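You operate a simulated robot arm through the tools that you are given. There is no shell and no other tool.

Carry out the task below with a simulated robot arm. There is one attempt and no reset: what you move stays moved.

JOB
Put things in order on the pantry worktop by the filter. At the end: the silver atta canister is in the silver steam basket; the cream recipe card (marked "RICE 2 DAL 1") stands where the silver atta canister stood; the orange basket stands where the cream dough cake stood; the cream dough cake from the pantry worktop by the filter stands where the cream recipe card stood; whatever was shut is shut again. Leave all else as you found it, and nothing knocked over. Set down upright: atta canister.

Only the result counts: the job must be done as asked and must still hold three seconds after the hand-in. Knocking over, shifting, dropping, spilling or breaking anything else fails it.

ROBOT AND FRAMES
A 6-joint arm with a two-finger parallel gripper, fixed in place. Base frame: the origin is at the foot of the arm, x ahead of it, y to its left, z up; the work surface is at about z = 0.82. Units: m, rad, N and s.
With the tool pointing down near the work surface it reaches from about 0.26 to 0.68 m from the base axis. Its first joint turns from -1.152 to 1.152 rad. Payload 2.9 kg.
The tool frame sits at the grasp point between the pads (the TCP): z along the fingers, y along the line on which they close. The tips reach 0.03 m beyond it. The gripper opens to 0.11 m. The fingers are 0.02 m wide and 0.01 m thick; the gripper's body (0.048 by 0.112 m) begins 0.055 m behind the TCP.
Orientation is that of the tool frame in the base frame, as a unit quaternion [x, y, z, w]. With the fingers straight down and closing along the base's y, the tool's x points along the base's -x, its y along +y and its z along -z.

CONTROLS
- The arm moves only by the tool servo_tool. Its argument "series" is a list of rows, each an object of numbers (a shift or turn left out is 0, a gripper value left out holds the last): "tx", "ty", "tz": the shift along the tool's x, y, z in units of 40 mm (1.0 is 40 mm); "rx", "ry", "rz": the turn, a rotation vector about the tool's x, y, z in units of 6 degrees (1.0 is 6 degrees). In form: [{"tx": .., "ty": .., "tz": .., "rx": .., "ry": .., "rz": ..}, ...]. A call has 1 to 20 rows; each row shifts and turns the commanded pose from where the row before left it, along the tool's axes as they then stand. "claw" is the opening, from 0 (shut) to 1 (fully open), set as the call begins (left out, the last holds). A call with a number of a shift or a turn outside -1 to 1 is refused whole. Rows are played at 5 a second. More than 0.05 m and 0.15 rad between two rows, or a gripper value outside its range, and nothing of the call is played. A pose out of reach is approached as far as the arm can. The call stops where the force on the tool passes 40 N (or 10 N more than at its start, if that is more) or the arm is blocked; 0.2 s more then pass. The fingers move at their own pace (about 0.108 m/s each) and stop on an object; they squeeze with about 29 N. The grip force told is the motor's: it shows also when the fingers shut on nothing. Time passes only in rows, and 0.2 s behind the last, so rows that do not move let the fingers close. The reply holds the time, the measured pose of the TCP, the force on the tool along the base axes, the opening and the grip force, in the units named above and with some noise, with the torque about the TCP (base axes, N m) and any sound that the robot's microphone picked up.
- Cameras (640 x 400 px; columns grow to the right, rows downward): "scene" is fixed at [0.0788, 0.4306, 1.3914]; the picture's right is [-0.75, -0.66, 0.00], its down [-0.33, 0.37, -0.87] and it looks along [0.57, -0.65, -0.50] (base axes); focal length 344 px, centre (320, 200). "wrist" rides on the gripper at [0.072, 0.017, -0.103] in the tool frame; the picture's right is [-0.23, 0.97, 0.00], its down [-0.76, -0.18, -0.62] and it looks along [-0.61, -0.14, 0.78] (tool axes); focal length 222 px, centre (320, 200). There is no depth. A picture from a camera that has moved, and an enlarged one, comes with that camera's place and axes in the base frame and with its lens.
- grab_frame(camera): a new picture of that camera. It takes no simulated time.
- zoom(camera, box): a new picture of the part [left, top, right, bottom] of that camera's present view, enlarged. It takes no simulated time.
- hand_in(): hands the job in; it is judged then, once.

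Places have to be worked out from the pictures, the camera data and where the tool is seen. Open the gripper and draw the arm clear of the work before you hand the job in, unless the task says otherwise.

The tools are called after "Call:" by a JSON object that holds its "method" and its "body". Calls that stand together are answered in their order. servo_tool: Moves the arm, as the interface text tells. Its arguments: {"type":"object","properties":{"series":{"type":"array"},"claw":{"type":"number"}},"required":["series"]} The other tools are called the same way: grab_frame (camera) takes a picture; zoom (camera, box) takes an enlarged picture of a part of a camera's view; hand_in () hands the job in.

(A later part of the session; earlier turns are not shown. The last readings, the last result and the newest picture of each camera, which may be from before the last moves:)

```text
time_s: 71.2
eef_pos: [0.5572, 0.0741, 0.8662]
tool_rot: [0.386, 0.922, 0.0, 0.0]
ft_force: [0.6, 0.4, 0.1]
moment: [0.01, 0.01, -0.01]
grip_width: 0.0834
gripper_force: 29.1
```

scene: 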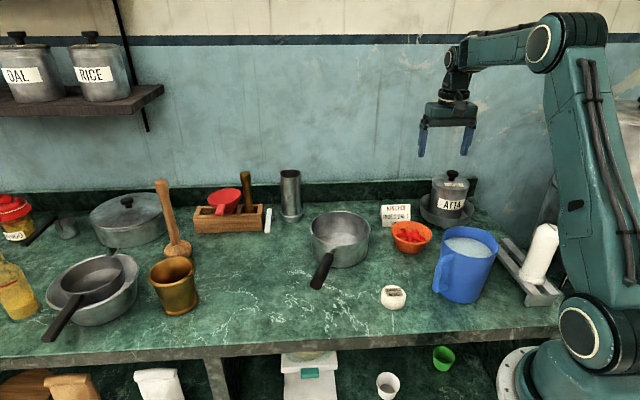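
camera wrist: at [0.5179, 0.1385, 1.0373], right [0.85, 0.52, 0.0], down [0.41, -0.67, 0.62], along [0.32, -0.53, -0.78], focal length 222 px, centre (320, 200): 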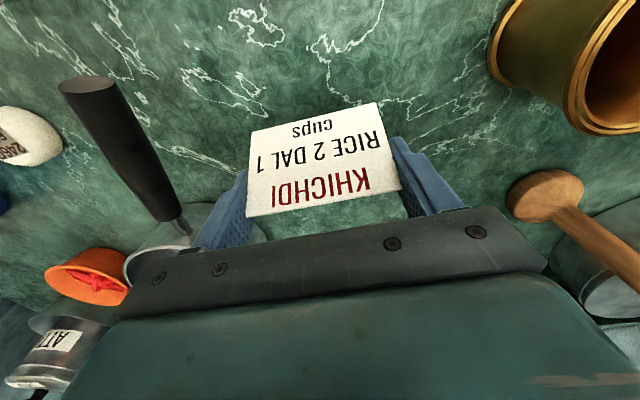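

Call:
{"method": "servo_tool", "body": {"series": [{"tz": 0.025}, {}]}}

Call:
{"method": "zoom", "body": {"camera": "scene", "box": [235, 240, 305, 300]}}

```text
time_s: 71.8
eef_pos: [0.5558, 0.0733, 0.8663]
tool_rot: [0.386, 0.923, 0.0, 0.0]
ft_force: [-0.1, 0.0, -1.0]
moment: [0.01, 0.02, -0.01]
grip_width: 0.0838
gripper_force: 28.7
```

```text
6.67 times, centred on (270, 270) of scene
camera zoom: at [0.0788, 0.4306, 1.3914], right [-0.75, -0.66, 0.0], down [-0.33, 0.37, -0.87], along [0.57, -0.65, -0.5], focal length 2294 px, centre (653, -267)
```

zoom: 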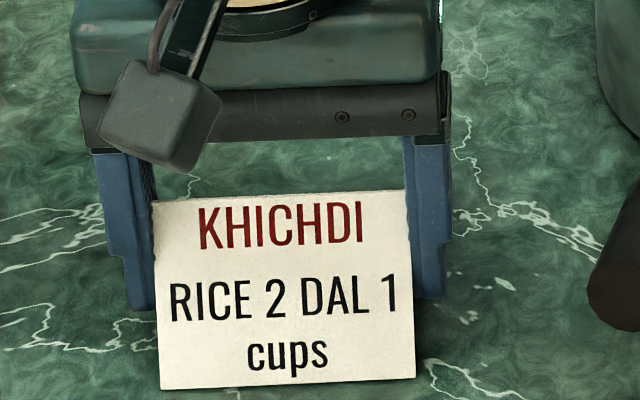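

Call:
{"method": "servo_tool", "body": {"series": [{"tz": 0.03}, {}]}}

Call:
{"method": "servo_tool", "body": {"series": [{"tz": 0.03}, {}]}}

Call:
{"method": "servo_tool", "body": {"series": [{"tz": 0.03}, {}]}}

Call:
{"method": "zoom", "body": {"camera": "scene", "box": [235, 240, 305, 300]}}

```text
time_s: 72.4
eef_pos: [0.5565, 0.0732, 0.8655]
tool_rot: [0.386, 0.922, 0.0, 0.0]
ft_force: [-1.3, -0.9, 1.2]
moment: [-0.01, -0.04, 0.0]
grip_width: 0.0836
gripper_force: 29.0
```

```text
time_s: 73.0
eef_pos: [0.5572, 0.0742, 0.8663]
tool_rot: [0.386, 0.922, 0.0, 0.001]
ft_force: [-7.5, 1.1, 19.3]
moment: [-0.09, 0.44, -0.01]
grip_width: 0.0837
gripper_force: 28.6
```

```text
time_s: 73.6
eef_pos: [0.5581, 0.0727, 0.866]
tool_rot: [0.386, 0.922, 0.001, 0.003]
ft_force: [-3.7, 0.1, 30.0]
moment: [-0.2, 0.34, -0.02]
grip_width: 0.0836
gripper_force: 29.4
```

```text
6.67 times, centred on (270, 270) of scene
camera zoom: at [0.0782, 0.4306, 1.3914], right [-0.75, -0.66, 0.0], down [-0.33, 0.37, -0.87], along [0.57, -0.65, -0.5], focal length 2294 px, centre (653, -267)
```

zoom: 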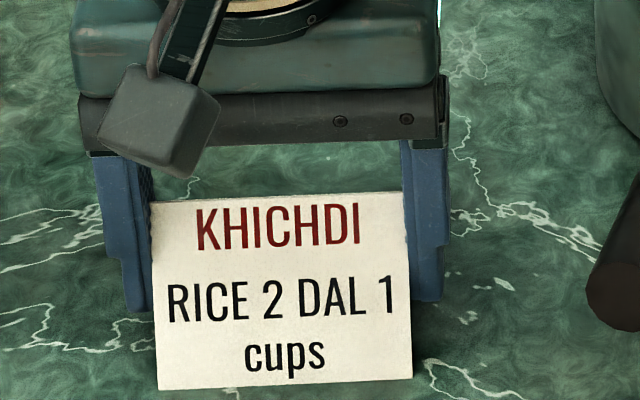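

Touching the worktop (now pressing about 30 N). I'll back off about 2 mm of command, then release.

Call:
{"method": "servo_tool", "body": {"series": [{"tz": -0.045}, {}]}}

Call:
{"method": "servo_tool", "body": {"series": [{}, {}, {}], "claw": 0.95}}

Call:
{"method": "zoom", "body": {"camera": "scene", "box": [220, 190, 320, 310]}}

```text
time_s: 74.2
eef_pos: [0.5584, 0.0716, 0.8647]
tool_rot: [0.387, 0.922, 0.001, 0.003]
ft_force: [5.3, -1.2, 21.4]
moment: [-0.16, -0.19, 0.02]
grip_width: 0.0836
gripper_force: 29.0
```

```text
time_s: 75.0
eef_pos: [0.5559, 0.0732, 0.8639]
tool_rot: [0.387, 0.922, 0.0, 0.0]
ft_force: [0.3, -1.5, -0.6]
moment: [0.02, 0.0, 0.01]
grip_width: 0.1046
gripper_force: 0.1
```

```text
3.33 times, centred on (270, 250) of scene
camera zoom: at [0.0788, 0.4306, 1.3914], right [-0.75, -0.66, 0.0], down [-0.33, 0.37, -0.87], along [0.57, -0.65, -0.5], focal length 1147 px, centre (487, 33)
```

zoom: 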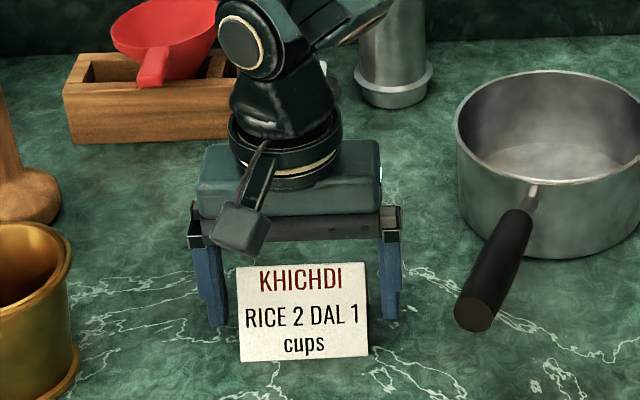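

The card stands where the canister was. I'm rising straight up and moving towards the dough cake.

Call:
{"method": "servo_tool", "body": {"series": [{"tz": -0.4}, {"tz": -0.7}, {"tz": -0.8}, {"tz": -0.8}, {"tz": -0.8}, {}]}}

Call:
{"method": "grab_frame", "body": {"camera": "scene"}}

Call:
{"method": "grab_frame", "body": {"camera": "wrist"}}

```text
time_s: 76.4
eef_pos: [0.5574, 0.0734, 1.0014]
tool_rot: [0.387, 0.922, 0.0, 0.0]
ft_force: [0.6, 0.4, -0.2]
moment: [0.03, 0.01, 0.02]
grip_width: 0.1044
gripper_force: 0.1
```

```text
taken
```

scene: 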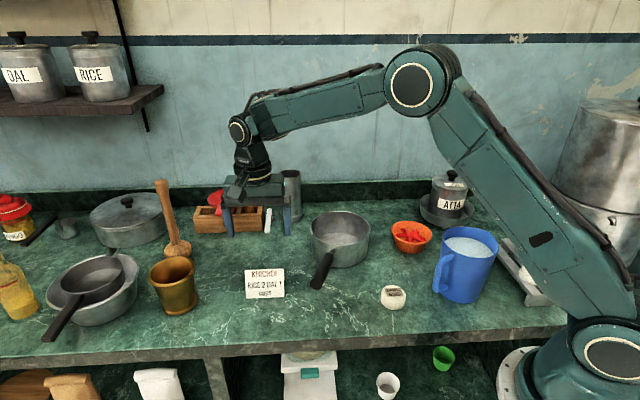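

```text
taken
camera wrist: at [0.5178, 0.1365, 1.1036], right [0.85, 0.52, 0.0], down [0.41, -0.67, 0.62], along [0.32, -0.53, -0.78], focal length 222 px, centre (320, 200)
```

wrist: 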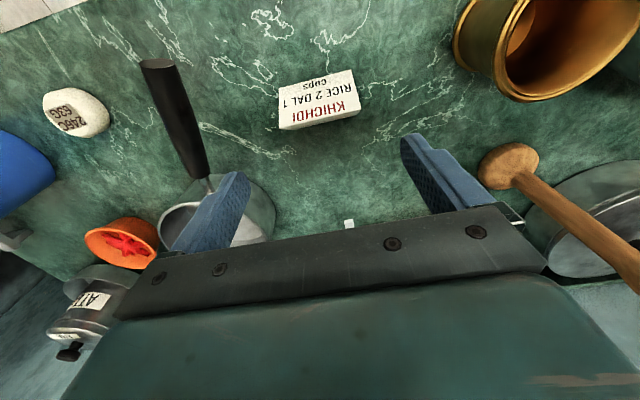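

I'll rotate back to yaw 0 to keep the fingers away from the pitcher handle and move above the cake, near (0.316, -0.079).

Call:
{"method": "servo_tool", "body": {"series": [{"rz": -0.948}, {"rz": -0.948}, {"rz": -0.948}, {"rz": -0.948}, {"rz": -0.948}, {"rz": -0.948}, {"rz": -0.948}, {"rz": -0.947}, {"tx": 0.75, "ty": -0.473}, {"tx": 0.75, "ty": -0.473}, {"tx": 0.75, "ty": -0.473}, {"tx": 0.75, "ty": -0.473}, {"tx": 0.75, "ty": -0.473}, {"tx": 0.75, "ty": -0.473}, {"tx": 0.75, "ty": -0.473}, {"tx": 0.75, "ty": -0.473}, {}], "claw": 0.75}}

Call:
{"method": "grab_frame", "body": {"camera": "wrist"}}

Call:
{"method": "zoom", "body": {"camera": "scene", "box": [330, 190, 510, 330]}}

```text
time_s: 80.0
eef_pos: [0.3164, -0.0798, 1.005]
tool_rot: [0.0, 1.0, 0.0, 0.0]
ft_force: [-0.2, 0.7, 0.4]
moment: [0.01, 0.02, 0.06]
grip_width: 0.0823
gripper_force: 0.0
```

```text
taken
camera wrist: at [0.2429, -0.063, 1.1067], right [0.23, 0.97, 0.0], down [0.76, -0.18, 0.62], along [0.61, -0.14, -0.78], focal length 222 px, centre (320, 200)
```

wrist: 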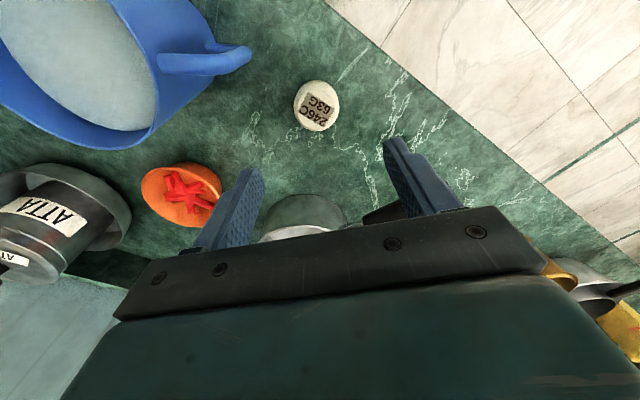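

```text
2.86 times, centred on (420, 260) of scene
camera zoom: at [0.0787, 0.4306, 1.3914], right [-0.75, -0.66, 0.0], down [-0.33, 0.37, -0.87], along [0.57, -0.65, -0.5], focal length 983 px, centre (34, 29)
```

zoom: 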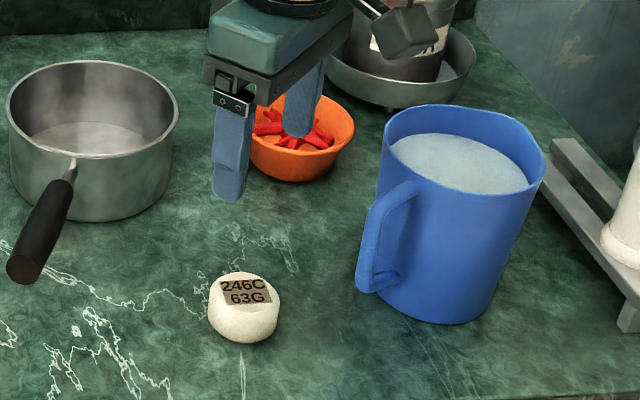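

Cake centre is about (0.315, -0.083), with radius about 0.027. I'm shifting 4 mm and descending to TCP z ≈ 0.856.

Call:
{"method": "servo_tool", "body": {"series": [{"ty": -0.1}, {"tz": 0.7}, {"tz": 0.7}, {"tz": 0.7}, {"tz": 0.7}, {"tz": 0.6}, {"tz": 0.3}, {}]}}

Call:
{"method": "zoom", "body": {"camera": "scene", "box": [350, 230, 450, 330]}}

Call:
{"method": "grab_frame", "body": {"camera": "wrist"}}

```text
time_s: 81.8
eef_pos: [0.3166, -0.0848, 0.856]
tool_rot: [-0.001, 1.0, 0.0, 0.0]
ft_force: [0.1, -0.3, 0.2]
moment: [0.01, -0.01, -0.05]
grip_width: 0.0826
gripper_force: 0.1
```

```text
4.00 times, centred on (400, 280) of scene
camera zoom: at [0.0788, 0.4306, 1.3914], right [-0.75, -0.66, 0.0], down [-0.33, 0.37, -0.87], along [0.57, -0.65, -0.5], focal length 1376 px, centre (0, -120)
```

zoom: 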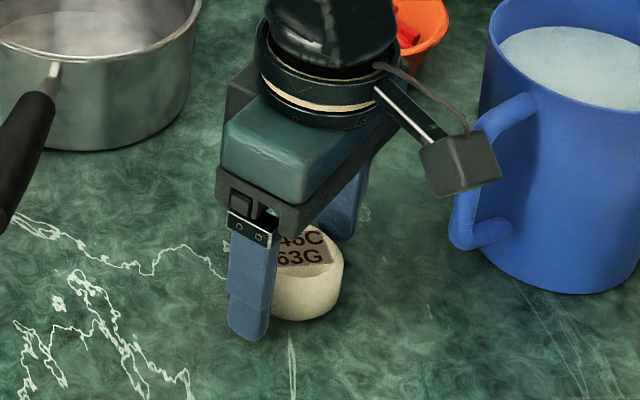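

```text
taken
camera wrist: at [0.2434, -0.0679, 0.9586], right [0.23, 0.97, 0.0], down [0.76, -0.18, 0.62], along [0.61, -0.14, -0.78], focal length 222 px, centre (320, 200)
```

wrist: 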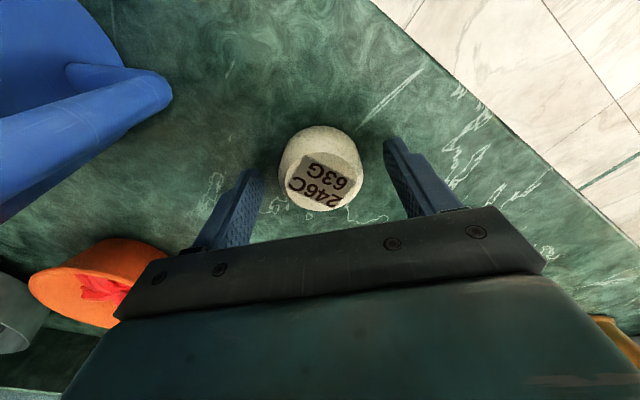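

Cake is centred between the fingers. I'm making a small 3 mm shift towards the base so the pads meet its widest part, then closing.

Call:
{"method": "servo_tool", "body": {"series": [{"tx": 0.07}, {}]}}

Call:
{"method": "servo_tool", "body": {"series": [{}, {}, {}, {}], "claw": 0}}

Call:
{"method": "servo_tool", "body": {"series": [{"tz": -0.2}, {"tz": -0.3}, {}]}}

Call:
{"method": "zoom", "body": {"camera": "scene", "box": [350, 230, 450, 330]}}

Call:
{"method": "grab_frame", "body": {"camera": "wrist"}}

```text
time_s: 82.4
eef_pos: [0.3141, -0.0841, 0.8567]
tool_rot: [0.0, 1.0, -0.001, 0.0]
ft_force: [-0.6, 0.8, -0.3]
moment: [0.05, 0.0, 0.0]
grip_width: 0.082
gripper_force: 0.2
```

```text
time_s: 83.4
eef_pos: [0.3137, -0.0837, 0.8559]
tool_rot: [0.0, 1.0, 0.0, 0.0]
ft_force: [-0.4, -0.2, -0.1]
moment: [-0.02, 0.01, -0.02]
grip_width: 0.0504
gripper_force: 29.0
```

```text
time_s: 84.2
eef_pos: [0.3137, -0.0839, 0.8759]
tool_rot: [0.0, 1.0, 0.0, 0.0]
ft_force: [0.8, 0.0, -0.8]
moment: [-0.02, 0.0, 0.02]
grip_width: 0.0507
gripper_force: 29.0
```

```text
4.00 times, centred on (400, 280) of scene
camera zoom: at [0.0788, 0.4306, 1.3914], right [-0.75, -0.66, 0.0], down [-0.33, 0.37, -0.87], along [0.57, -0.65, -0.5], focal length 1376 px, centre (0, -120)
```

zoom: 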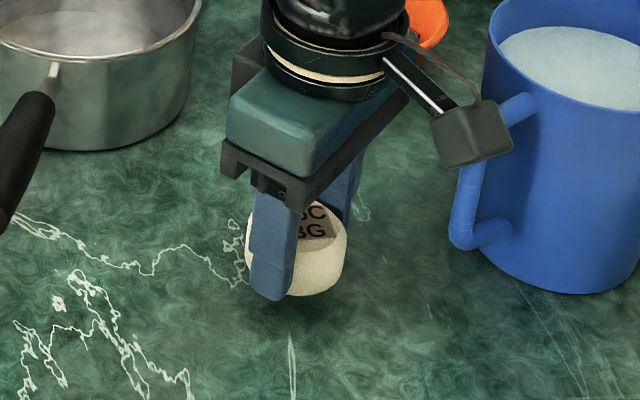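

```text
taken
camera wrist: at [0.2413, -0.0669, 0.9774], right [0.23, 0.97, 0.0], down [0.76, -0.18, 0.62], along [0.61, -0.14, -0.78], focal length 222 px, centre (320, 200)
```

wrist: 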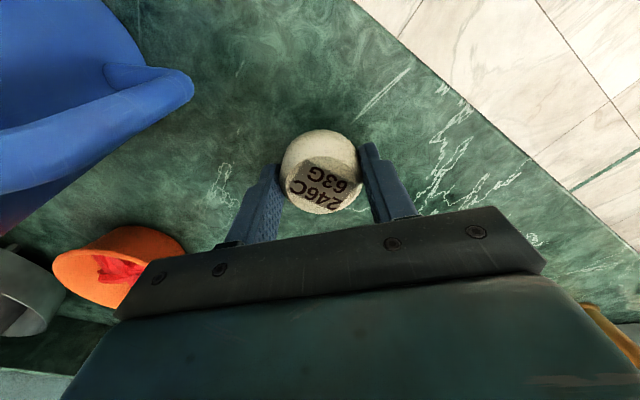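

Cake is held and lifted level. I'm carrying it to the card's old spot (0.481, -0.368).

Call:
{"method": "servo_tool", "body": {"series": [{"tz": -0.7}, {"tz": -0.8}, {"tz": -0.8}, {"tz": -0.7}, {"tx": -0.466, "ty": -0.7917}, {"tx": -0.466, "ty": -0.7917}, {"tx": -0.466, "ty": -0.7917}, {"tx": -0.466, "ty": -0.7917}, {"tx": -0.466, "ty": -0.7917}, {"tx": -0.466, "ty": -0.7917}, {"tx": -0.466, "ty": -0.7917}, {"tx": -0.466, "ty": -0.7917}, {"tx": -0.466, "ty": -0.7917}, {"tz": 0.7}, {"tz": 0.8}, {"tz": 0.6}, {}]}}

Call:
{"method": "grab_frame", "body": {"camera": "wrist"}}

Call:
{"method": "zoom", "body": {"camera": "scene", "box": [350, 130, 480, 260]}}

```text
time_s: 87.8
eef_pos: [0.4801, -0.3679, 0.91]
tool_rot: [0.0, 1.0, 0.0, 0.0]
ft_force: [0.2, -0.3, 0.2]
moment: [-0.01, -0.01, 0.02]
grip_width: 0.0508
gripper_force: 29.0
```

```text
taken
camera wrist: at [0.4077, -0.3514, 1.0125], right [0.23, 0.97, 0.0], down [0.76, -0.18, 0.62], along [0.61, -0.14, -0.78], focal length 222 px, centre (320, 200)
```

wrist: 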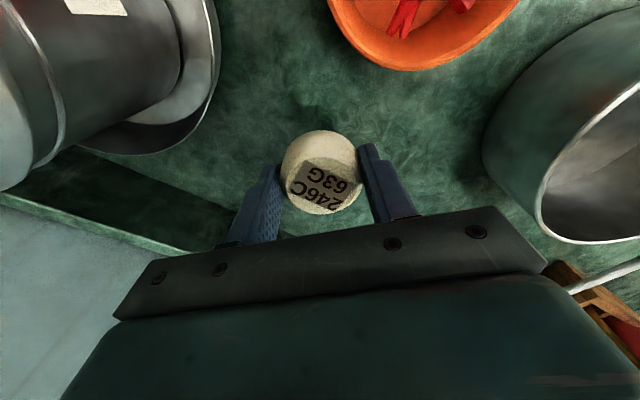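

```text
3.08 times, centred on (415, 195) of scene
camera zoom: at [0.0788, 0.4306, 1.3914], right [-0.75, -0.66, 0.0], down [-0.33, 0.37, -0.87], along [0.57, -0.65, -0.5], focal length 1059 px, centre (28, 215)
```

zoom: 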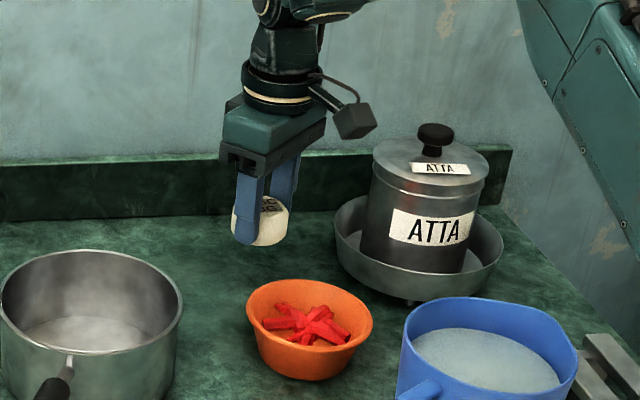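

Over the card's old spot with clear space around. I'm lowering it to the worktop.

Call:
{"method": "servo_tool", "body": {"series": [{"tz": 0.5}, {"tz": 0.5}, {"tz": 0.3}, {}]}}

Call:
{"method": "servo_tool", "body": {"series": [{"tz": 0.05}, {}]}}

Call:
{"method": "servo_tool", "body": {"series": [{"tz": 0.04}, {}]}}

```text
time_s: 88.8
eef_pos: [0.4799, -0.3701, 0.857]
tool_rot: [0.001, 1.0, 0.001, 0.0]
ft_force: [0.2, 0.8, -1.3]
moment: [0.0, 0.02, -0.01]
grip_width: 0.0506
gripper_force: 29.2
```

```text
time_s: 89.4
eef_pos: [0.4797, -0.3694, 0.8563]
tool_rot: [0.0, 1.0, 0.0, 0.0]
ft_force: [1.5, -0.7, -0.5]
moment: [-0.01, 0.03, 0.0]
grip_width: 0.0504
gripper_force: 28.9
```

```text
time_s: 90.0
eef_pos: [0.4807, -0.3691, 0.8559]
tool_rot: [0.001, 1.0, 0.0, 0.0]
ft_force: [-1.2, -1.4, 2.4]
moment: [0.02, 0.06, -0.03]
grip_width: 0.0504
gripper_force: 29.3
```

Light contact force at z ≈ 0.856. I'll release the cake and look.

Call:
{"method": "servo_tool", "body": {"series": [{}, {}, {}], "claw": 0.75}}

Call:
{"method": "servo_tool", "body": {"series": [{"tz": -0.4}, {"tz": -0.7}, {"tz": -0.8}, {"tz": -0.8}, {"tz": -0.8}, {}]}}

Call:
{"method": "grab_frame", "body": {"camera": "wrist"}}

Call:
{"method": "zoom", "body": {"camera": "scene", "box": [350, 160, 510, 300]}}

```text
time_s: 90.8
eef_pos: [0.4799, -0.3688, 0.8558]
tool_rot: [0.001, 1.0, -0.001, 0.001]
ft_force: [0.8, -0.3, 0.0]
moment: [0.04, 0.01, 0.02]
grip_width: 0.0826
gripper_force: 0.0
```

```text
time_s: 92.2
eef_pos: [0.4786, -0.3677, 0.9954]
tool_rot: [0.0, 1.0, 0.001, 0.0]
ft_force: [-0.1, -0.1, 0.0]
moment: [0.04, -0.02, 0.01]
grip_width: 0.0823
gripper_force: 0.0
```

```text
taken
camera wrist: at [0.4061, -0.3517, 1.0966], right [0.23, 0.97, 0.0], down [0.76, -0.18, 0.62], along [0.61, -0.14, -0.78], focal length 222 px, centre (320, 200)
```

wrist: 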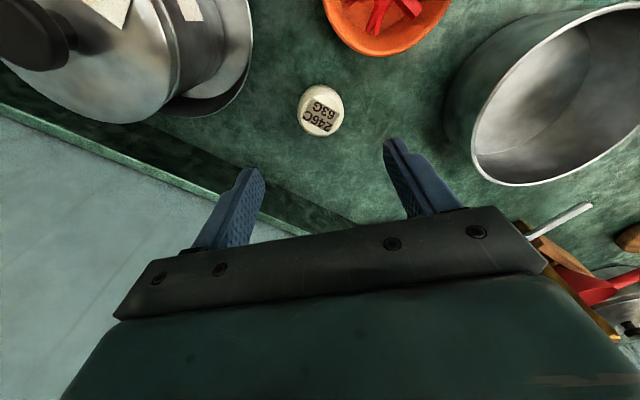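

```text
2.86 times, centred on (430, 230) of scene
camera zoom: at [0.0788, 0.4306, 1.3914], right [-0.75, -0.66, 0.0], down [-0.33, 0.37, -0.87], along [0.57, -0.65, -0.5], focal length 983 px, centre (6, 114)
```

zoom: 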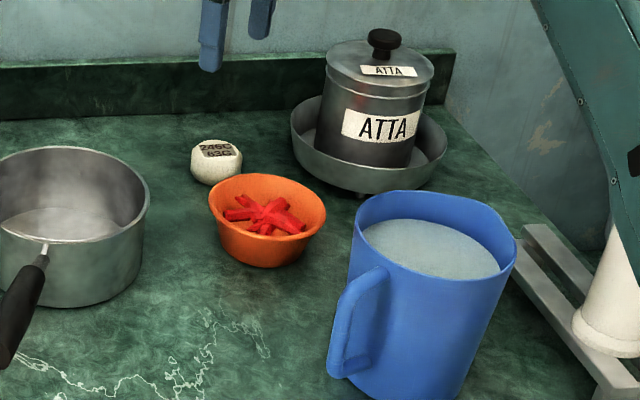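

The cake stands where the card stood. I'm moving above the orange bowl to study its rim and the chillies before picking a grip.

Call:
{"method": "servo_tool", "body": {"series": [{"tx": 0.5875, "ty": 0.469}, {"tx": 0.5875, "ty": 0.469}, {"tx": 0.5875, "ty": 0.469}, {"tx": 0.5875, "ty": 0.469}, {}]}}

Call:
{"method": "grab_frame", "body": {"camera": "wrist"}}

Call:
{"method": "zoom", "body": {"camera": "wrist", "box": [260, 50, 390, 160]}}

Call:
{"method": "zoom", "body": {"camera": "scene", "box": [375, 205, 445, 265]}}

```text
time_s: 93.4
eef_pos: [0.3851, -0.294, 0.9961]
tool_rot: [0.001, 1.0, 0.0, 0.0]
ft_force: [0.0, -0.4, 0.2]
moment: [-0.01, 0.0, 0.01]
grip_width: 0.0826
gripper_force: 0.0
```

```text
taken
camera wrist: at [0.3118, -0.2764, 1.0966], right [0.23, 0.97, 0.0], down [0.76, -0.18, 0.62], along [0.61, -0.14, -0.78], focal length 222 px, centre (320, 200)
```

wrist: 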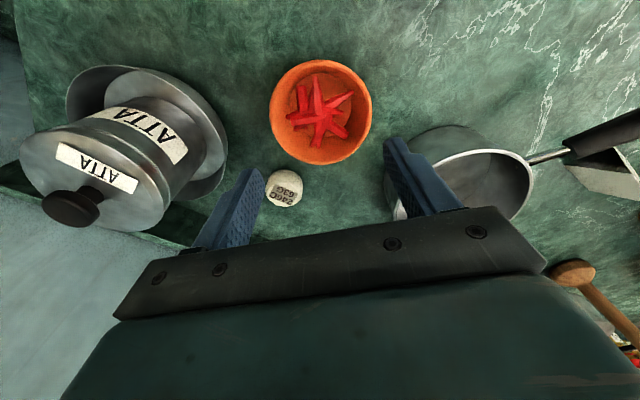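

```text
3.64 times, centred on (325, 105) of wrist
camera zoom: at [0.3118, -0.2764, 1.0966], right [0.23, 0.97, 0.0], down [0.76, -0.18, 0.62], along [0.61, -0.14, -0.78], focal length 808 px, centre (302, 546)
```

zoom: 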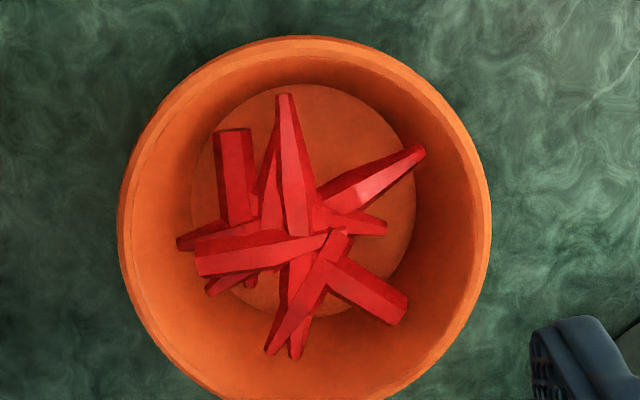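

```text
6.67 times, centred on (410, 235) of scene
camera zoom: at [0.0787, 0.4307, 1.3914], right [-0.75, -0.66, 0.0], down [-0.33, 0.37, -0.87], along [0.57, -0.65, -0.5], focal length 2294 px, centre (-280, -33)
```

zoom: 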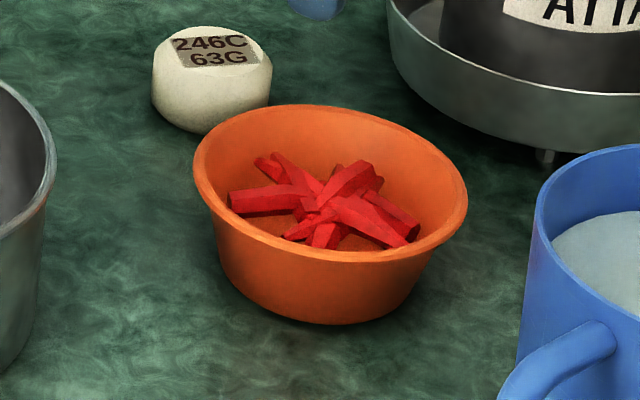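

Bowl: centre is about (0.3855, -0.291), rim at z ≈ 0.863, radius ≈ 0.054, with a wall slope of about 18°. The +y side of the rim is free of chillies. I'll approach there with a 7° yaw and an 18° tilt so the pads lie along the wall, one finger inside and one outside.

Call:
{"method": "servo_tool", "body": {"series": [{"tx": -0.085, "ty": 0.812}, {"tx": -0.085, "ty": 0.812}, {"tx": -0.085, "ty": 0.812}, {"rz": 1.0}, {"rz": 0.167}, {"rx": 1.0}, {"rx": 1.0}, {"rx": 1.0}, {"tz": 0.6}, {"tz": 0.6}, {}], "claw": 0.26}}

Call:
{"method": "grab_frame", "body": {"camera": "wrist"}}

Call:
{"method": "zoom", "body": {"camera": "scene", "box": [350, 150, 480, 270]}}

```text
time_s: 95.8
eef_pos: [0.3954, -0.2096, 0.952]
tool_rot: [0.061, 0.986, -0.156, -0.009]
ft_force: [0.1, 0.4, 0.2]
moment: [0.0, 0.0, 0.0]
grip_width: 0.0283
gripper_force: 0.0
```

```text
taken
camera wrist: at [0.3292, -0.1538, 1.0433], right [0.34, 0.89, -0.3], down [0.76, -0.07, 0.65], along [0.56, -0.45, -0.7], focal length 222 px, centre (320, 200)
```

wrist: 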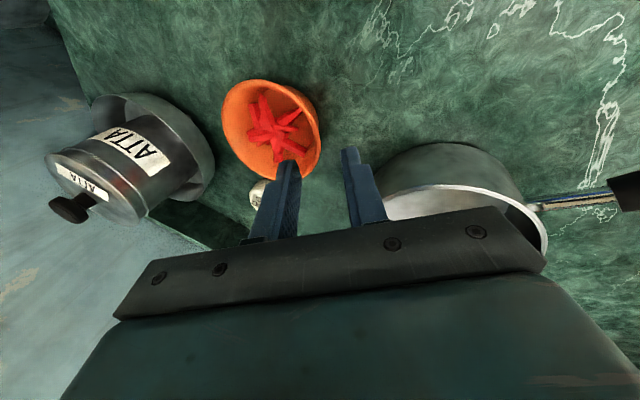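

```text
3.33 times, centred on (415, 210) of scene
camera zoom: at [0.0788, 0.4306, 1.3914], right [-0.75, -0.66, 0.0], down [-0.33, 0.37, -0.87], along [0.57, -0.65, -0.5], focal length 1147 px, centre (3, 167)
```

zoom: 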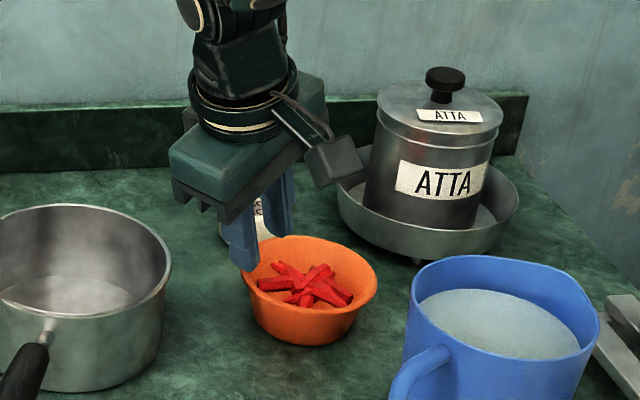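

The rim point projects right between the fingers (expected (320,129), seen about (320,128)). I'm advancing along the tool axis most of the way, then checking.

Call:
{"method": "servo_tool", "body": {"series": [{"tz": 0.5}, {"tz": 0.5}, {"tz": 0.4}, {}]}}

Call:
{"method": "grab_frame", "body": {"camera": "wrist"}}

Call:
{"method": "zoom", "body": {"camera": "wrist", "box": [200, 60, 420, 220]}}

Call:
{"method": "zoom", "body": {"camera": "scene", "box": [365, 190, 455, 270]}}

```text
time_s: 96.8
eef_pos: [0.3949, -0.2249, 0.8973]
tool_rot: [0.061, 0.986, -0.157, -0.01]
ft_force: [0.8, 0.0, -0.6]
moment: [0.0, 0.0, 0.0]
grip_width: 0.0286
gripper_force: 0.1
```

```text
taken
camera wrist: at [0.3271, -0.1698, 0.9886], right [0.34, 0.89, -0.3], down [0.76, -0.07, 0.65], along [0.56, -0.45, -0.7], focal length 222 px, centre (320, 200)
```

wrist: 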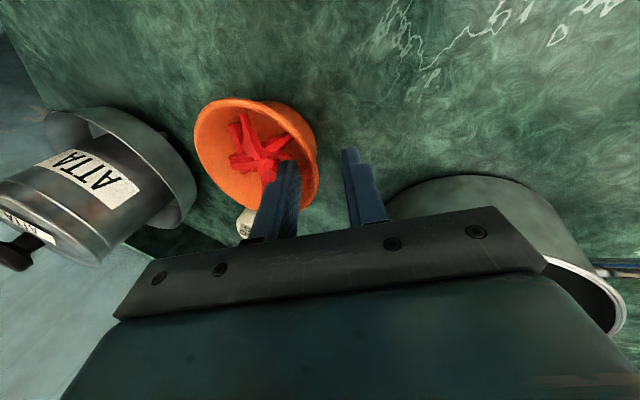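

```text
2.50 times, centred on (310, 140) of wrist
camera zoom: at [0.3271, -0.1698, 0.9886], right [0.34, 0.89, -0.3], down [0.76, -0.07, 0.65], along [0.56, -0.45, -0.7], focal length 555 px, centre (345, 350)
```

zoom: 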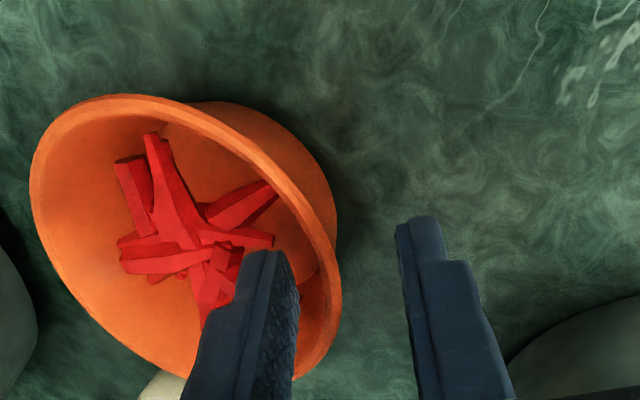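

```text
5.00 times, centred on (410, 230) of scene
camera zoom: at [0.0788, 0.4306, 1.3914], right [-0.75, -0.66, 0.0], down [-0.33, 0.37, -0.87], along [0.57, -0.65, -0.5], focal length 1720 px, centre (-130, 50)
```

zoom: 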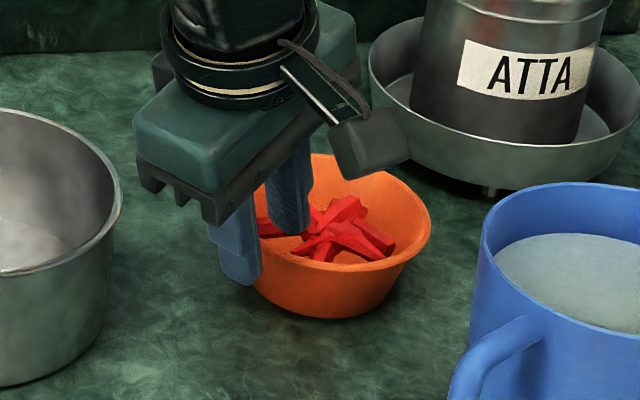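

The lip sits about 5–6 mm to the inner side of the finger mid-line. I'll trim by -5.5 mm along the closing axis and advance further.

Call:
{"method": "servo_tool", "body": {"series": [{"ty": -0.14}, {"tz": 0.25}, {"tz": 0.25}, {}]}}

Call:
{"method": "zoom", "body": {"camera": "wrist", "box": [200, 60, 420, 220]}}

Call:
{"method": "zoom", "body": {"camera": "scene", "box": [365, 190, 455, 270]}}

```text
time_s: 97.8
eef_pos: [0.3929, -0.2381, 0.8792]
tool_rot: [0.06, 0.986, -0.156, -0.01]
ft_force: [-0.3, 0.0, 0.5]
moment: [0.0, 0.01, -0.01]
grip_width: 0.0289
gripper_force: 0.1
```

```text
2.50 times, centred on (310, 140) of wrist
camera zoom: at [0.3265, -0.1815, 0.9711], right [0.34, 0.89, -0.3], down [0.76, -0.07, 0.65], along [0.56, -0.45, -0.7], focal length 555 px, centre (345, 350)
```

zoom: 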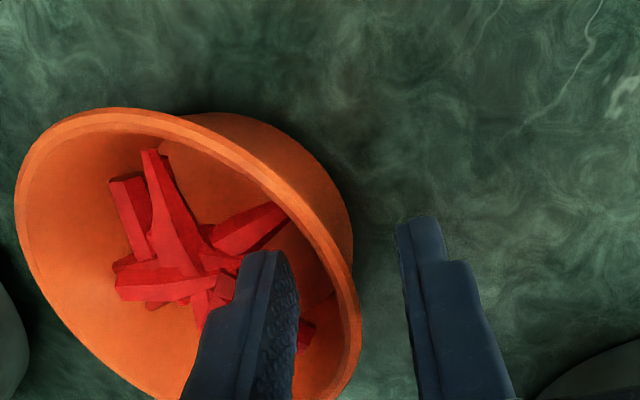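

```text
5.00 times, centred on (410, 230) of scene
camera zoom: at [0.0788, 0.4306, 1.3914], right [-0.75, -0.66, 0.0], down [-0.33, 0.37, -0.87], along [0.57, -0.65, -0.5], focal length 1720 px, centre (-130, 50)
```

zoom: 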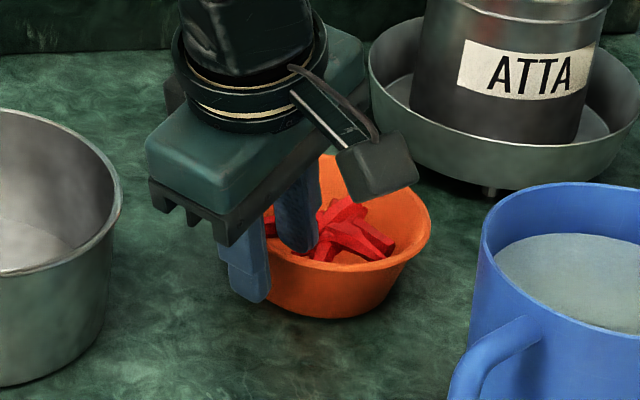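

The lip is now centred between the fingers, with about 11 mm of overlap. A chilli tip leans on the wall just beside the finger, so I'll shift 4 mm away from it, go 4 mm deeper, and close.

Call:
{"method": "servo_tool", "body": {"series": [{"tx": -0.1}, {"tz": 0.1}, {}]}}

Call:
{"method": "zoom", "body": {"camera": "wrist", "box": [200, 60, 420, 220]}}

```text
time_s: 98.6
eef_pos: [0.3964, -0.2394, 0.8762]
tool_rot: [0.06, 0.986, -0.156, -0.01]
ft_force: [-0.1, -0.3, 0.5]
moment: [-0.01, 0.0, 0.0]
grip_width: 0.0285
gripper_force: 0.1
```

```text
2.50 times, centred on (310, 140) of wrist
camera zoom: at [0.3295, -0.183, 0.9689], right [0.34, 0.89, -0.3], down [0.76, -0.07, 0.65], along [0.56, -0.45, -0.7], focal length 555 px, centre (345, 350)
```

zoom: 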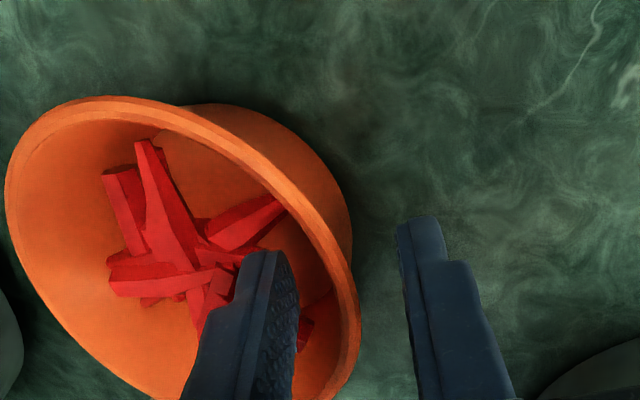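

Call:
{"method": "servo_tool", "body": {"series": [{}, {}, {}], "claw": 0}}

Call:
{"method": "zoom", "body": {"camera": "wrist", "box": [200, 60, 420, 220]}}

Call:
{"method": "zoom", "body": {"camera": "scene", "box": [365, 190, 455, 270]}}

```text
time_s: 99.4
eef_pos: [0.3956, -0.2382, 0.8784]
tool_rot: [0.061, 0.986, -0.157, -0.01]
ft_force: [-0.6, -1.1, 0.9]
moment: [-0.05, -0.02, 0.02]
grip_width: 0.0069
gripper_force: 29.1
```

```text
2.50 times, centred on (310, 140) of wrist
camera zoom: at [0.3295, -0.183, 0.9689], right [0.34, 0.89, -0.3], down [0.76, -0.07, 0.65], along [0.56, -0.45, -0.7], focal length 555 px, centre (345, 350)
```

zoom: 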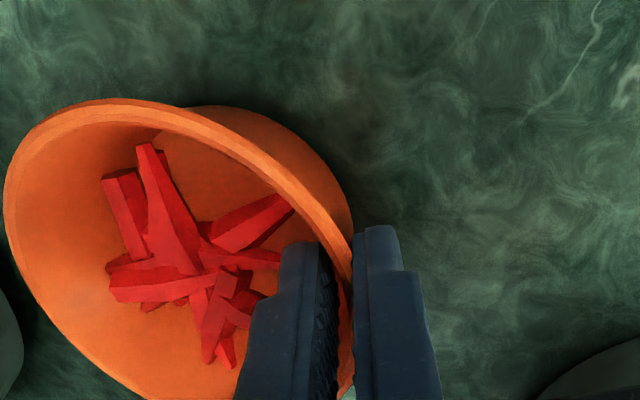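

```text
5.00 times, centred on (410, 230) of scene
camera zoom: at [0.0788, 0.4306, 1.3914], right [-0.75, -0.66, 0.0], down [-0.33, 0.37, -0.87], along [0.57, -0.65, -0.5], focal length 1720 px, centre (-130, 50)
```

zoom: 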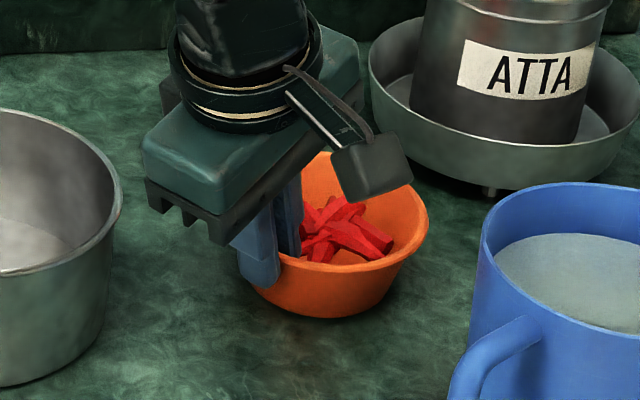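

The wall is clamped (6.9 mm). I'm lifting a few millimetres straight up and watching how the bowl hangs.

Call:
{"method": "servo_tool", "body": {"series": [{"ty": -0.0309, "tz": -0.0951}, {"ty": -0.0464, "tz": -0.1427}, {"ty": -0.0464, "tz": -0.1427}, {}]}}

Call:
{"method": "zoom", "body": {"camera": "wrist", "box": [200, 60, 420, 220]}}

Call:
{"method": "zoom", "body": {"camera": "scene", "box": [365, 190, 455, 270]}}

```text
time_s: 100.4
eef_pos: [0.3951, -0.2402, 0.8914]
tool_rot: [0.06, 0.986, -0.156, -0.01]
ft_force: [0.5, 0.5, -1.2]
moment: [0.03, 0.03, 0.03]
grip_width: 0.0068
gripper_force: 28.7
```

```text
2.50 times, centred on (310, 140) of wrist
camera zoom: at [0.3292, -0.1842, 0.9841], right [0.34, 0.89, -0.3], down [0.76, -0.07, 0.65], along [0.56, -0.45, -0.7], focal length 555 px, centre (345, 350)
```

zoom: 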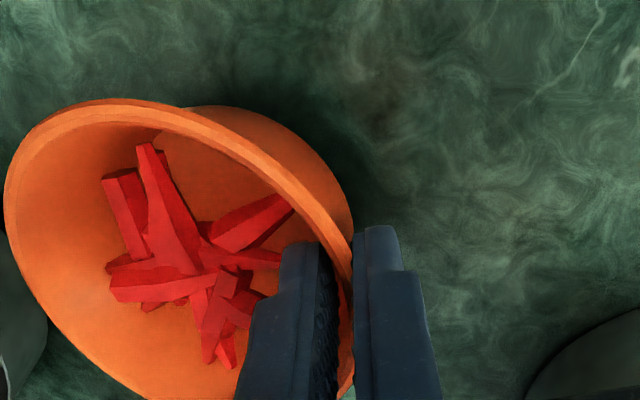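

```text
5.00 times, centred on (410, 230) of scene
camera zoom: at [0.0788, 0.4306, 1.3914], right [-0.75, -0.66, 0.0], down [-0.33, 0.37, -0.87], along [0.57, -0.65, -0.5], focal length 1720 px, centre (-130, 50)
```

zoom: 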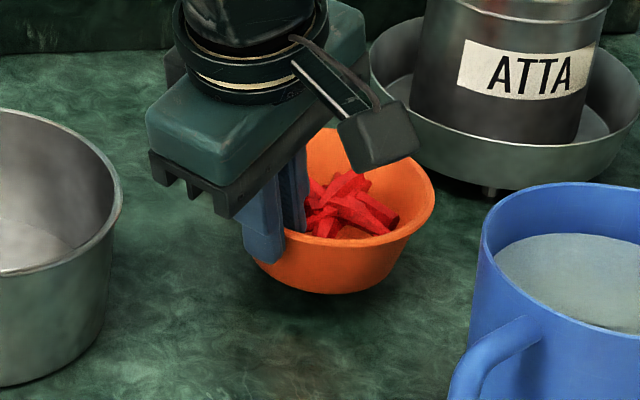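

The bowl lifts level and steady. From the rim fit its centre sits at TCP + (-0.0045, -0.0545). I'm raising it and moving gently so its centre goes to the cake's old spot (0.3135, -0.083).

Call:
{"method": "servo_tool", "body": {"series": [{"ty": -0.13, "tz": -0.4}, {"ty": -0.2588, "tz": -0.7966}, {"ty": -0.1288, "tz": -0.3966}, {"tx": 0.1296, "ty": 0.2381, "tz": -0.0774}, {"tx": 0.2592, "ty": 0.4763, "tz": -0.1548}, {"tx": 0.2592, "ty": 0.4763, "tz": -0.1548}, {"tx": 0.2592, "ty": 0.4763, "tz": -0.1548}, {"tx": 0.2592, "ty": 0.4763, "tz": -0.1548}, {"tx": 0.2592, "ty": 0.4763, "tz": -0.1548}, {"tx": 0.2592, "ty": 0.4763, "tz": -0.1548}, {"tx": 0.2592, "ty": 0.4763, "tz": -0.1548}, {"tx": 0.2592, "ty": 0.4763, "tz": -0.1548}, {"tx": 0.2592, "ty": 0.4763, "tz": -0.1548}, {"tx": 0.1296, "ty": 0.2381, "tz": -0.0774}, {}]}}

Call:
{"method": "grab_frame", "body": {"camera": "scene"}}

Call:
{"method": "grab_frame", "body": {"camera": "wrist"}}

```text
time_s: 103.6
eef_pos: [0.3187, -0.0276, 0.9599]
tool_rot: [0.061, 0.986, -0.156, -0.011]
ft_force: [0.2, 0.1, -0.8]
moment: [0.08, 0.01, 0.02]
grip_width: 0.0066
gripper_force: 29.2
```

```text
taken
```

scene: 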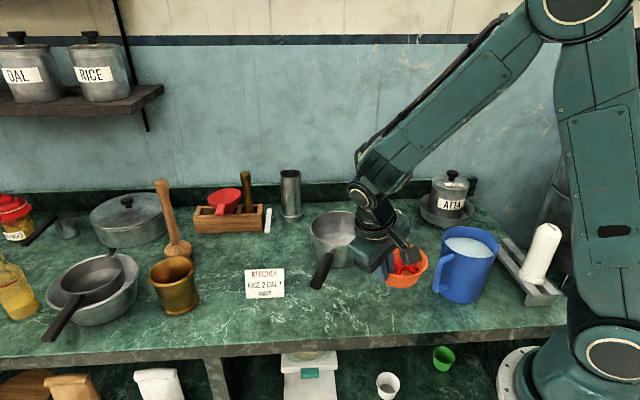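

```text
taken
camera wrist: at [0.2512, 0.0287, 1.0514], right [0.34, 0.89, -0.3], down [0.76, -0.07, 0.65], along [0.56, -0.45, -0.7], focal length 222 px, centre (320, 200)
```

wrist: 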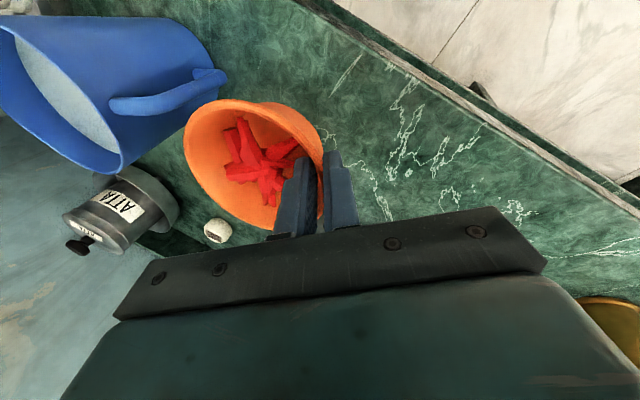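

The bowl is above the target; the pitcher handle tip is near (0.251, -0.112, 0.89), leaving about 1.3 cm to the rim. I'm checking closely before lowering.

Call:
{"method": "zoom", "body": {"camera": "scene", "box": [350, 220, 470, 320]}}

Call:
{"method": "zoom", "body": {"camera": "wrist", "box": [160, 40, 360, 250]}}

```text
4.00 times, centred on (410, 270) of scene
camera zoom: at [0.0788, 0.4306, 1.3914], right [-0.75, -0.66, 0.0], down [-0.33, 0.37, -0.87], along [0.57, -0.65, -0.5], focal length 1376 px, centre (-40, -80)
```

zoom: 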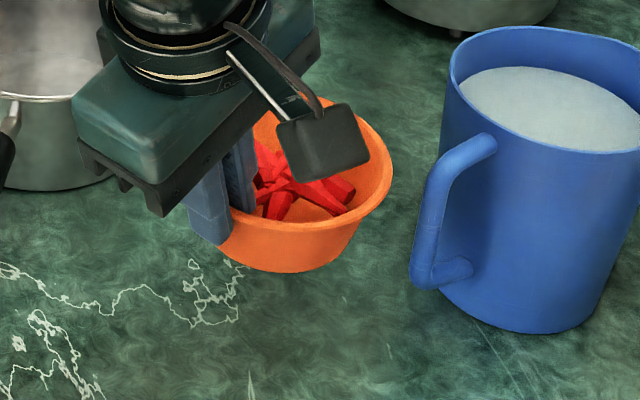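

```text
1.90 times, centred on (260, 145) of wrist
camera zoom: at [0.2512, 0.0287, 1.0514], right [0.34, 0.89, -0.3], down [0.76, -0.07, 0.65], along [0.56, -0.45, -0.7], focal length 423 px, centre (434, 305)
```

zoom: 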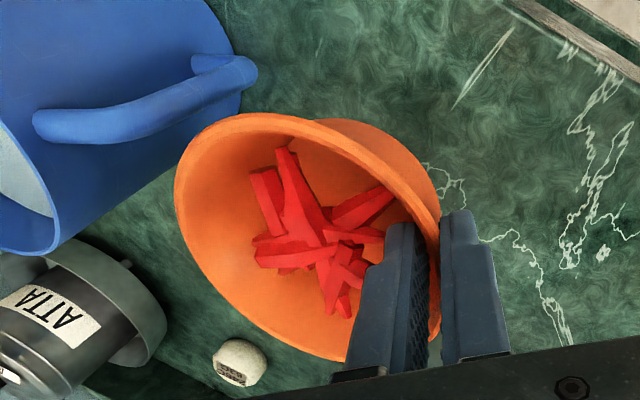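

Clear gap to the handle in the scene view. I'm lowering vertically to just above the worktop.

Call:
{"method": "servo_tool", "body": {"series": [{"ty": 0.1236, "tz": 0.3804}, {"ty": 0.1545, "tz": 0.4756}, {"ty": 0.1545, "tz": 0.4756}, {"ty": 0.1236, "tz": 0.3804}, {"ty": 0.0309, "tz": 0.0951}, {}]}}

Call:
{"method": "zoom", "body": {"camera": "scene", "box": [350, 220, 470, 320]}}

```text
time_s: 105.0
eef_pos: [0.3172, -0.0285, 0.8825]
tool_rot: [0.06, 0.986, -0.156, -0.01]
ft_force: [-0.6, 0.5, -0.6]
moment: [0.06, -0.04, 0.02]
grip_width: 0.0069
gripper_force: 29.5
```

```text
4.00 times, centred on (410, 270) of scene
camera zoom: at [0.0788, 0.4306, 1.3914], right [-0.75, -0.66, 0.0], down [-0.33, 0.37, -0.87], along [0.57, -0.65, -0.5], focal length 1376 px, centre (-40, -80)
```

zoom: 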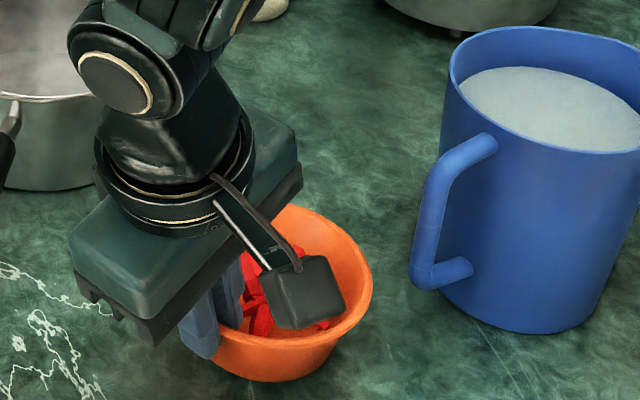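

Call:
{"method": "servo_tool", "body": {"series": [{"ty": 0.0155, "tz": 0.0476}, {"ty": 0.0155, "tz": 0.0476}, {}]}}

Call:
{"method": "servo_tool", "body": {"series": [{"ty": 0.0155, "tz": 0.0476}, {}]}}

Call:
{"method": "servo_tool", "body": {"series": [{"ty": 0.0093, "tz": 0.0285}, {}]}}

```text
time_s: 105.8
eef_pos: [0.3145, -0.0282, 0.8781]
tool_rot: [0.061, 0.986, -0.157, -0.01]
ft_force: [0.0, 0.2, -1.1]
moment: [0.08, -0.01, -0.04]
grip_width: 0.0066
gripper_force: 28.8
```

```text
time_s: 106.4
eef_pos: [0.3159, -0.0284, 0.8772]
tool_rot: [0.06, 0.986, -0.156, -0.01]
ft_force: [-0.5, -0.7, -0.7]
moment: [0.02, -0.02, -0.02]
grip_width: 0.0068
gripper_force: 28.4
```

```text
time_s: 107.0
eef_pos: [0.3167, -0.0283, 0.8777]
tool_rot: [0.06, 0.986, -0.157, -0.008]
ft_force: [-3.2, 3.6, 22.5]
moment: [-0.22, 0.11, -0.08]
grip_width: 0.0069
gripper_force: 29.1
```

Touchdown (about 22 N). I'll ease up about 1 mm and open the fingers just to the earlier small opening so the inner one stays clear of the chillies.

Call:
{"method": "servo_tool", "body": {"series": [{"ty": -0.0077, "tz": -0.0238}, {}]}}

Call:
{"method": "servo_tool", "body": {"series": [{}, {}, {}], "claw": 0.2}}

Call:
{"method": "zoom", "body": {"camera": "wrist", "box": [160, 40, 400, 250]}}

Call:
{"method": "zoom", "body": {"camera": "scene", "box": [350, 220, 470, 320]}}

```text
time_s: 107.6
eef_pos: [0.3172, -0.0287, 0.8768]
tool_rot: [0.06, 0.986, -0.156, -0.009]
ft_force: [1.3, -0.1, 1.5]
moment: [-0.03, 0.0, 0.03]
grip_width: 0.0065
gripper_force: 28.8
```

```text
time_s: 108.4
eef_pos: [0.3165, -0.0283, 0.8784]
tool_rot: [0.06, 0.986, -0.156, -0.01]
ft_force: [-0.3, 0.6, 0.2]
moment: [-0.03, 0.0, -0.01]
grip_width: 0.0221
gripper_force: 0.1
```

```text
1.90 times, centred on (280, 145) of wrist
camera zoom: at [0.2498, 0.0274, 0.9692], right [0.34, 0.89, -0.3], down [0.76, -0.07, 0.65], along [0.56, -0.45, -0.7], focal length 423 px, centre (396, 305)
```

zoom: 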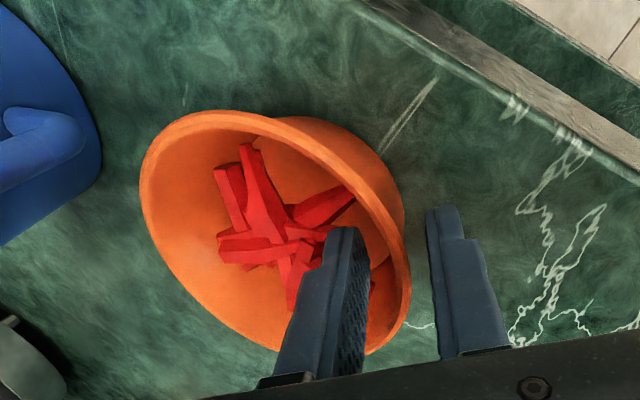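

```text
4.00 times, centred on (410, 270) of scene
camera zoom: at [0.0788, 0.4306, 1.3914], right [-0.75, -0.66, 0.0], down [-0.33, 0.37, -0.87], along [0.57, -0.65, -0.5], focal length 1376 px, centre (-40, -80)
```

zoom: 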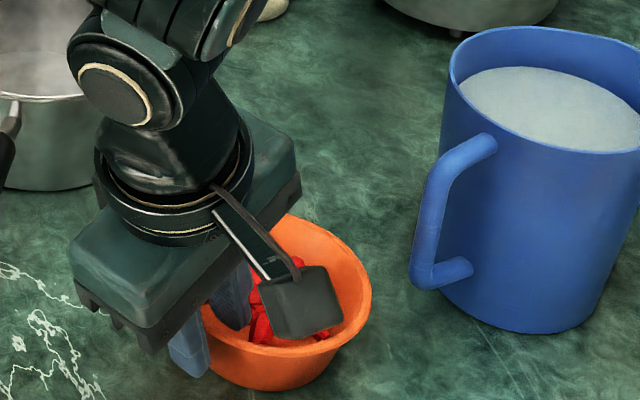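

Released; both fingers are off the wall. I'm retreating along the tool axis.

Call:
{"method": "servo_tool", "body": {"series": [{"tz": -0.2}, {"tz": -0.4}, {"tz": -0.7}, {"tz": -0.8}, {"tz": -0.8}, {}]}}

Call:
{"method": "grab_frame", "body": {"camera": "wrist"}}

Call:
{"method": "zoom", "body": {"camera": "scene", "box": [350, 220, 470, 320]}}

```text
time_s: 109.8
eef_pos: [0.3236, 0.0092, 0.9892]
tool_rot: [0.061, 0.986, -0.156, -0.01]
ft_force: [-0.2, 0.4, 0.4]
moment: [0.01, -0.01, -0.01]
grip_width: 0.0221
gripper_force: 0.0
```

```text
taken
camera wrist: at [0.2568, 0.0653, 1.0811], right [0.34, 0.89, -0.3], down [0.76, -0.07, 0.65], along [0.56, -0.45, -0.7], focal length 222 px, centre (320, 200)
```

wrist: 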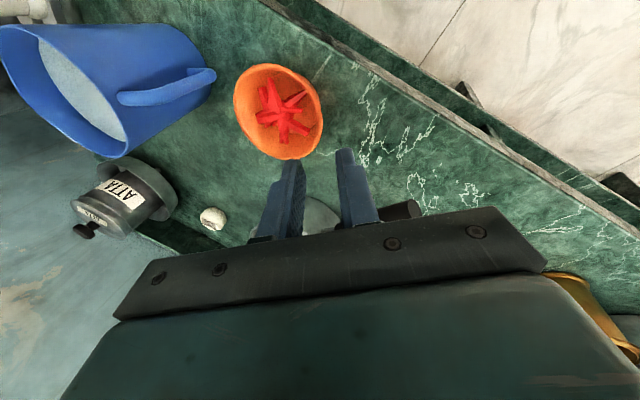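

```text
4.00 times, centred on (410, 270) of scene
camera zoom: at [0.0788, 0.4306, 1.3914], right [-0.75, -0.66, 0.0], down [-0.33, 0.37, -0.87], along [0.57, -0.65, -0.5], focal length 1376 px, centre (-40, -80)
```

zoom: 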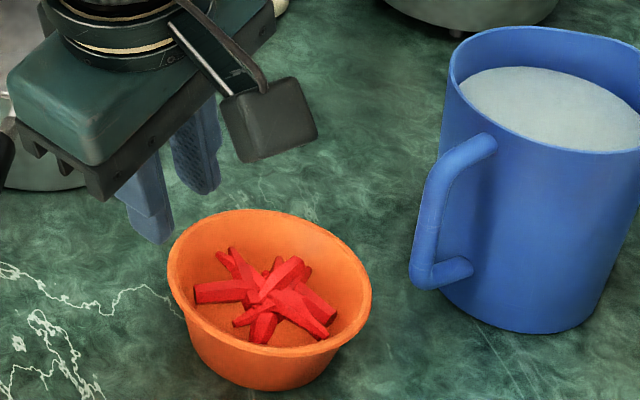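

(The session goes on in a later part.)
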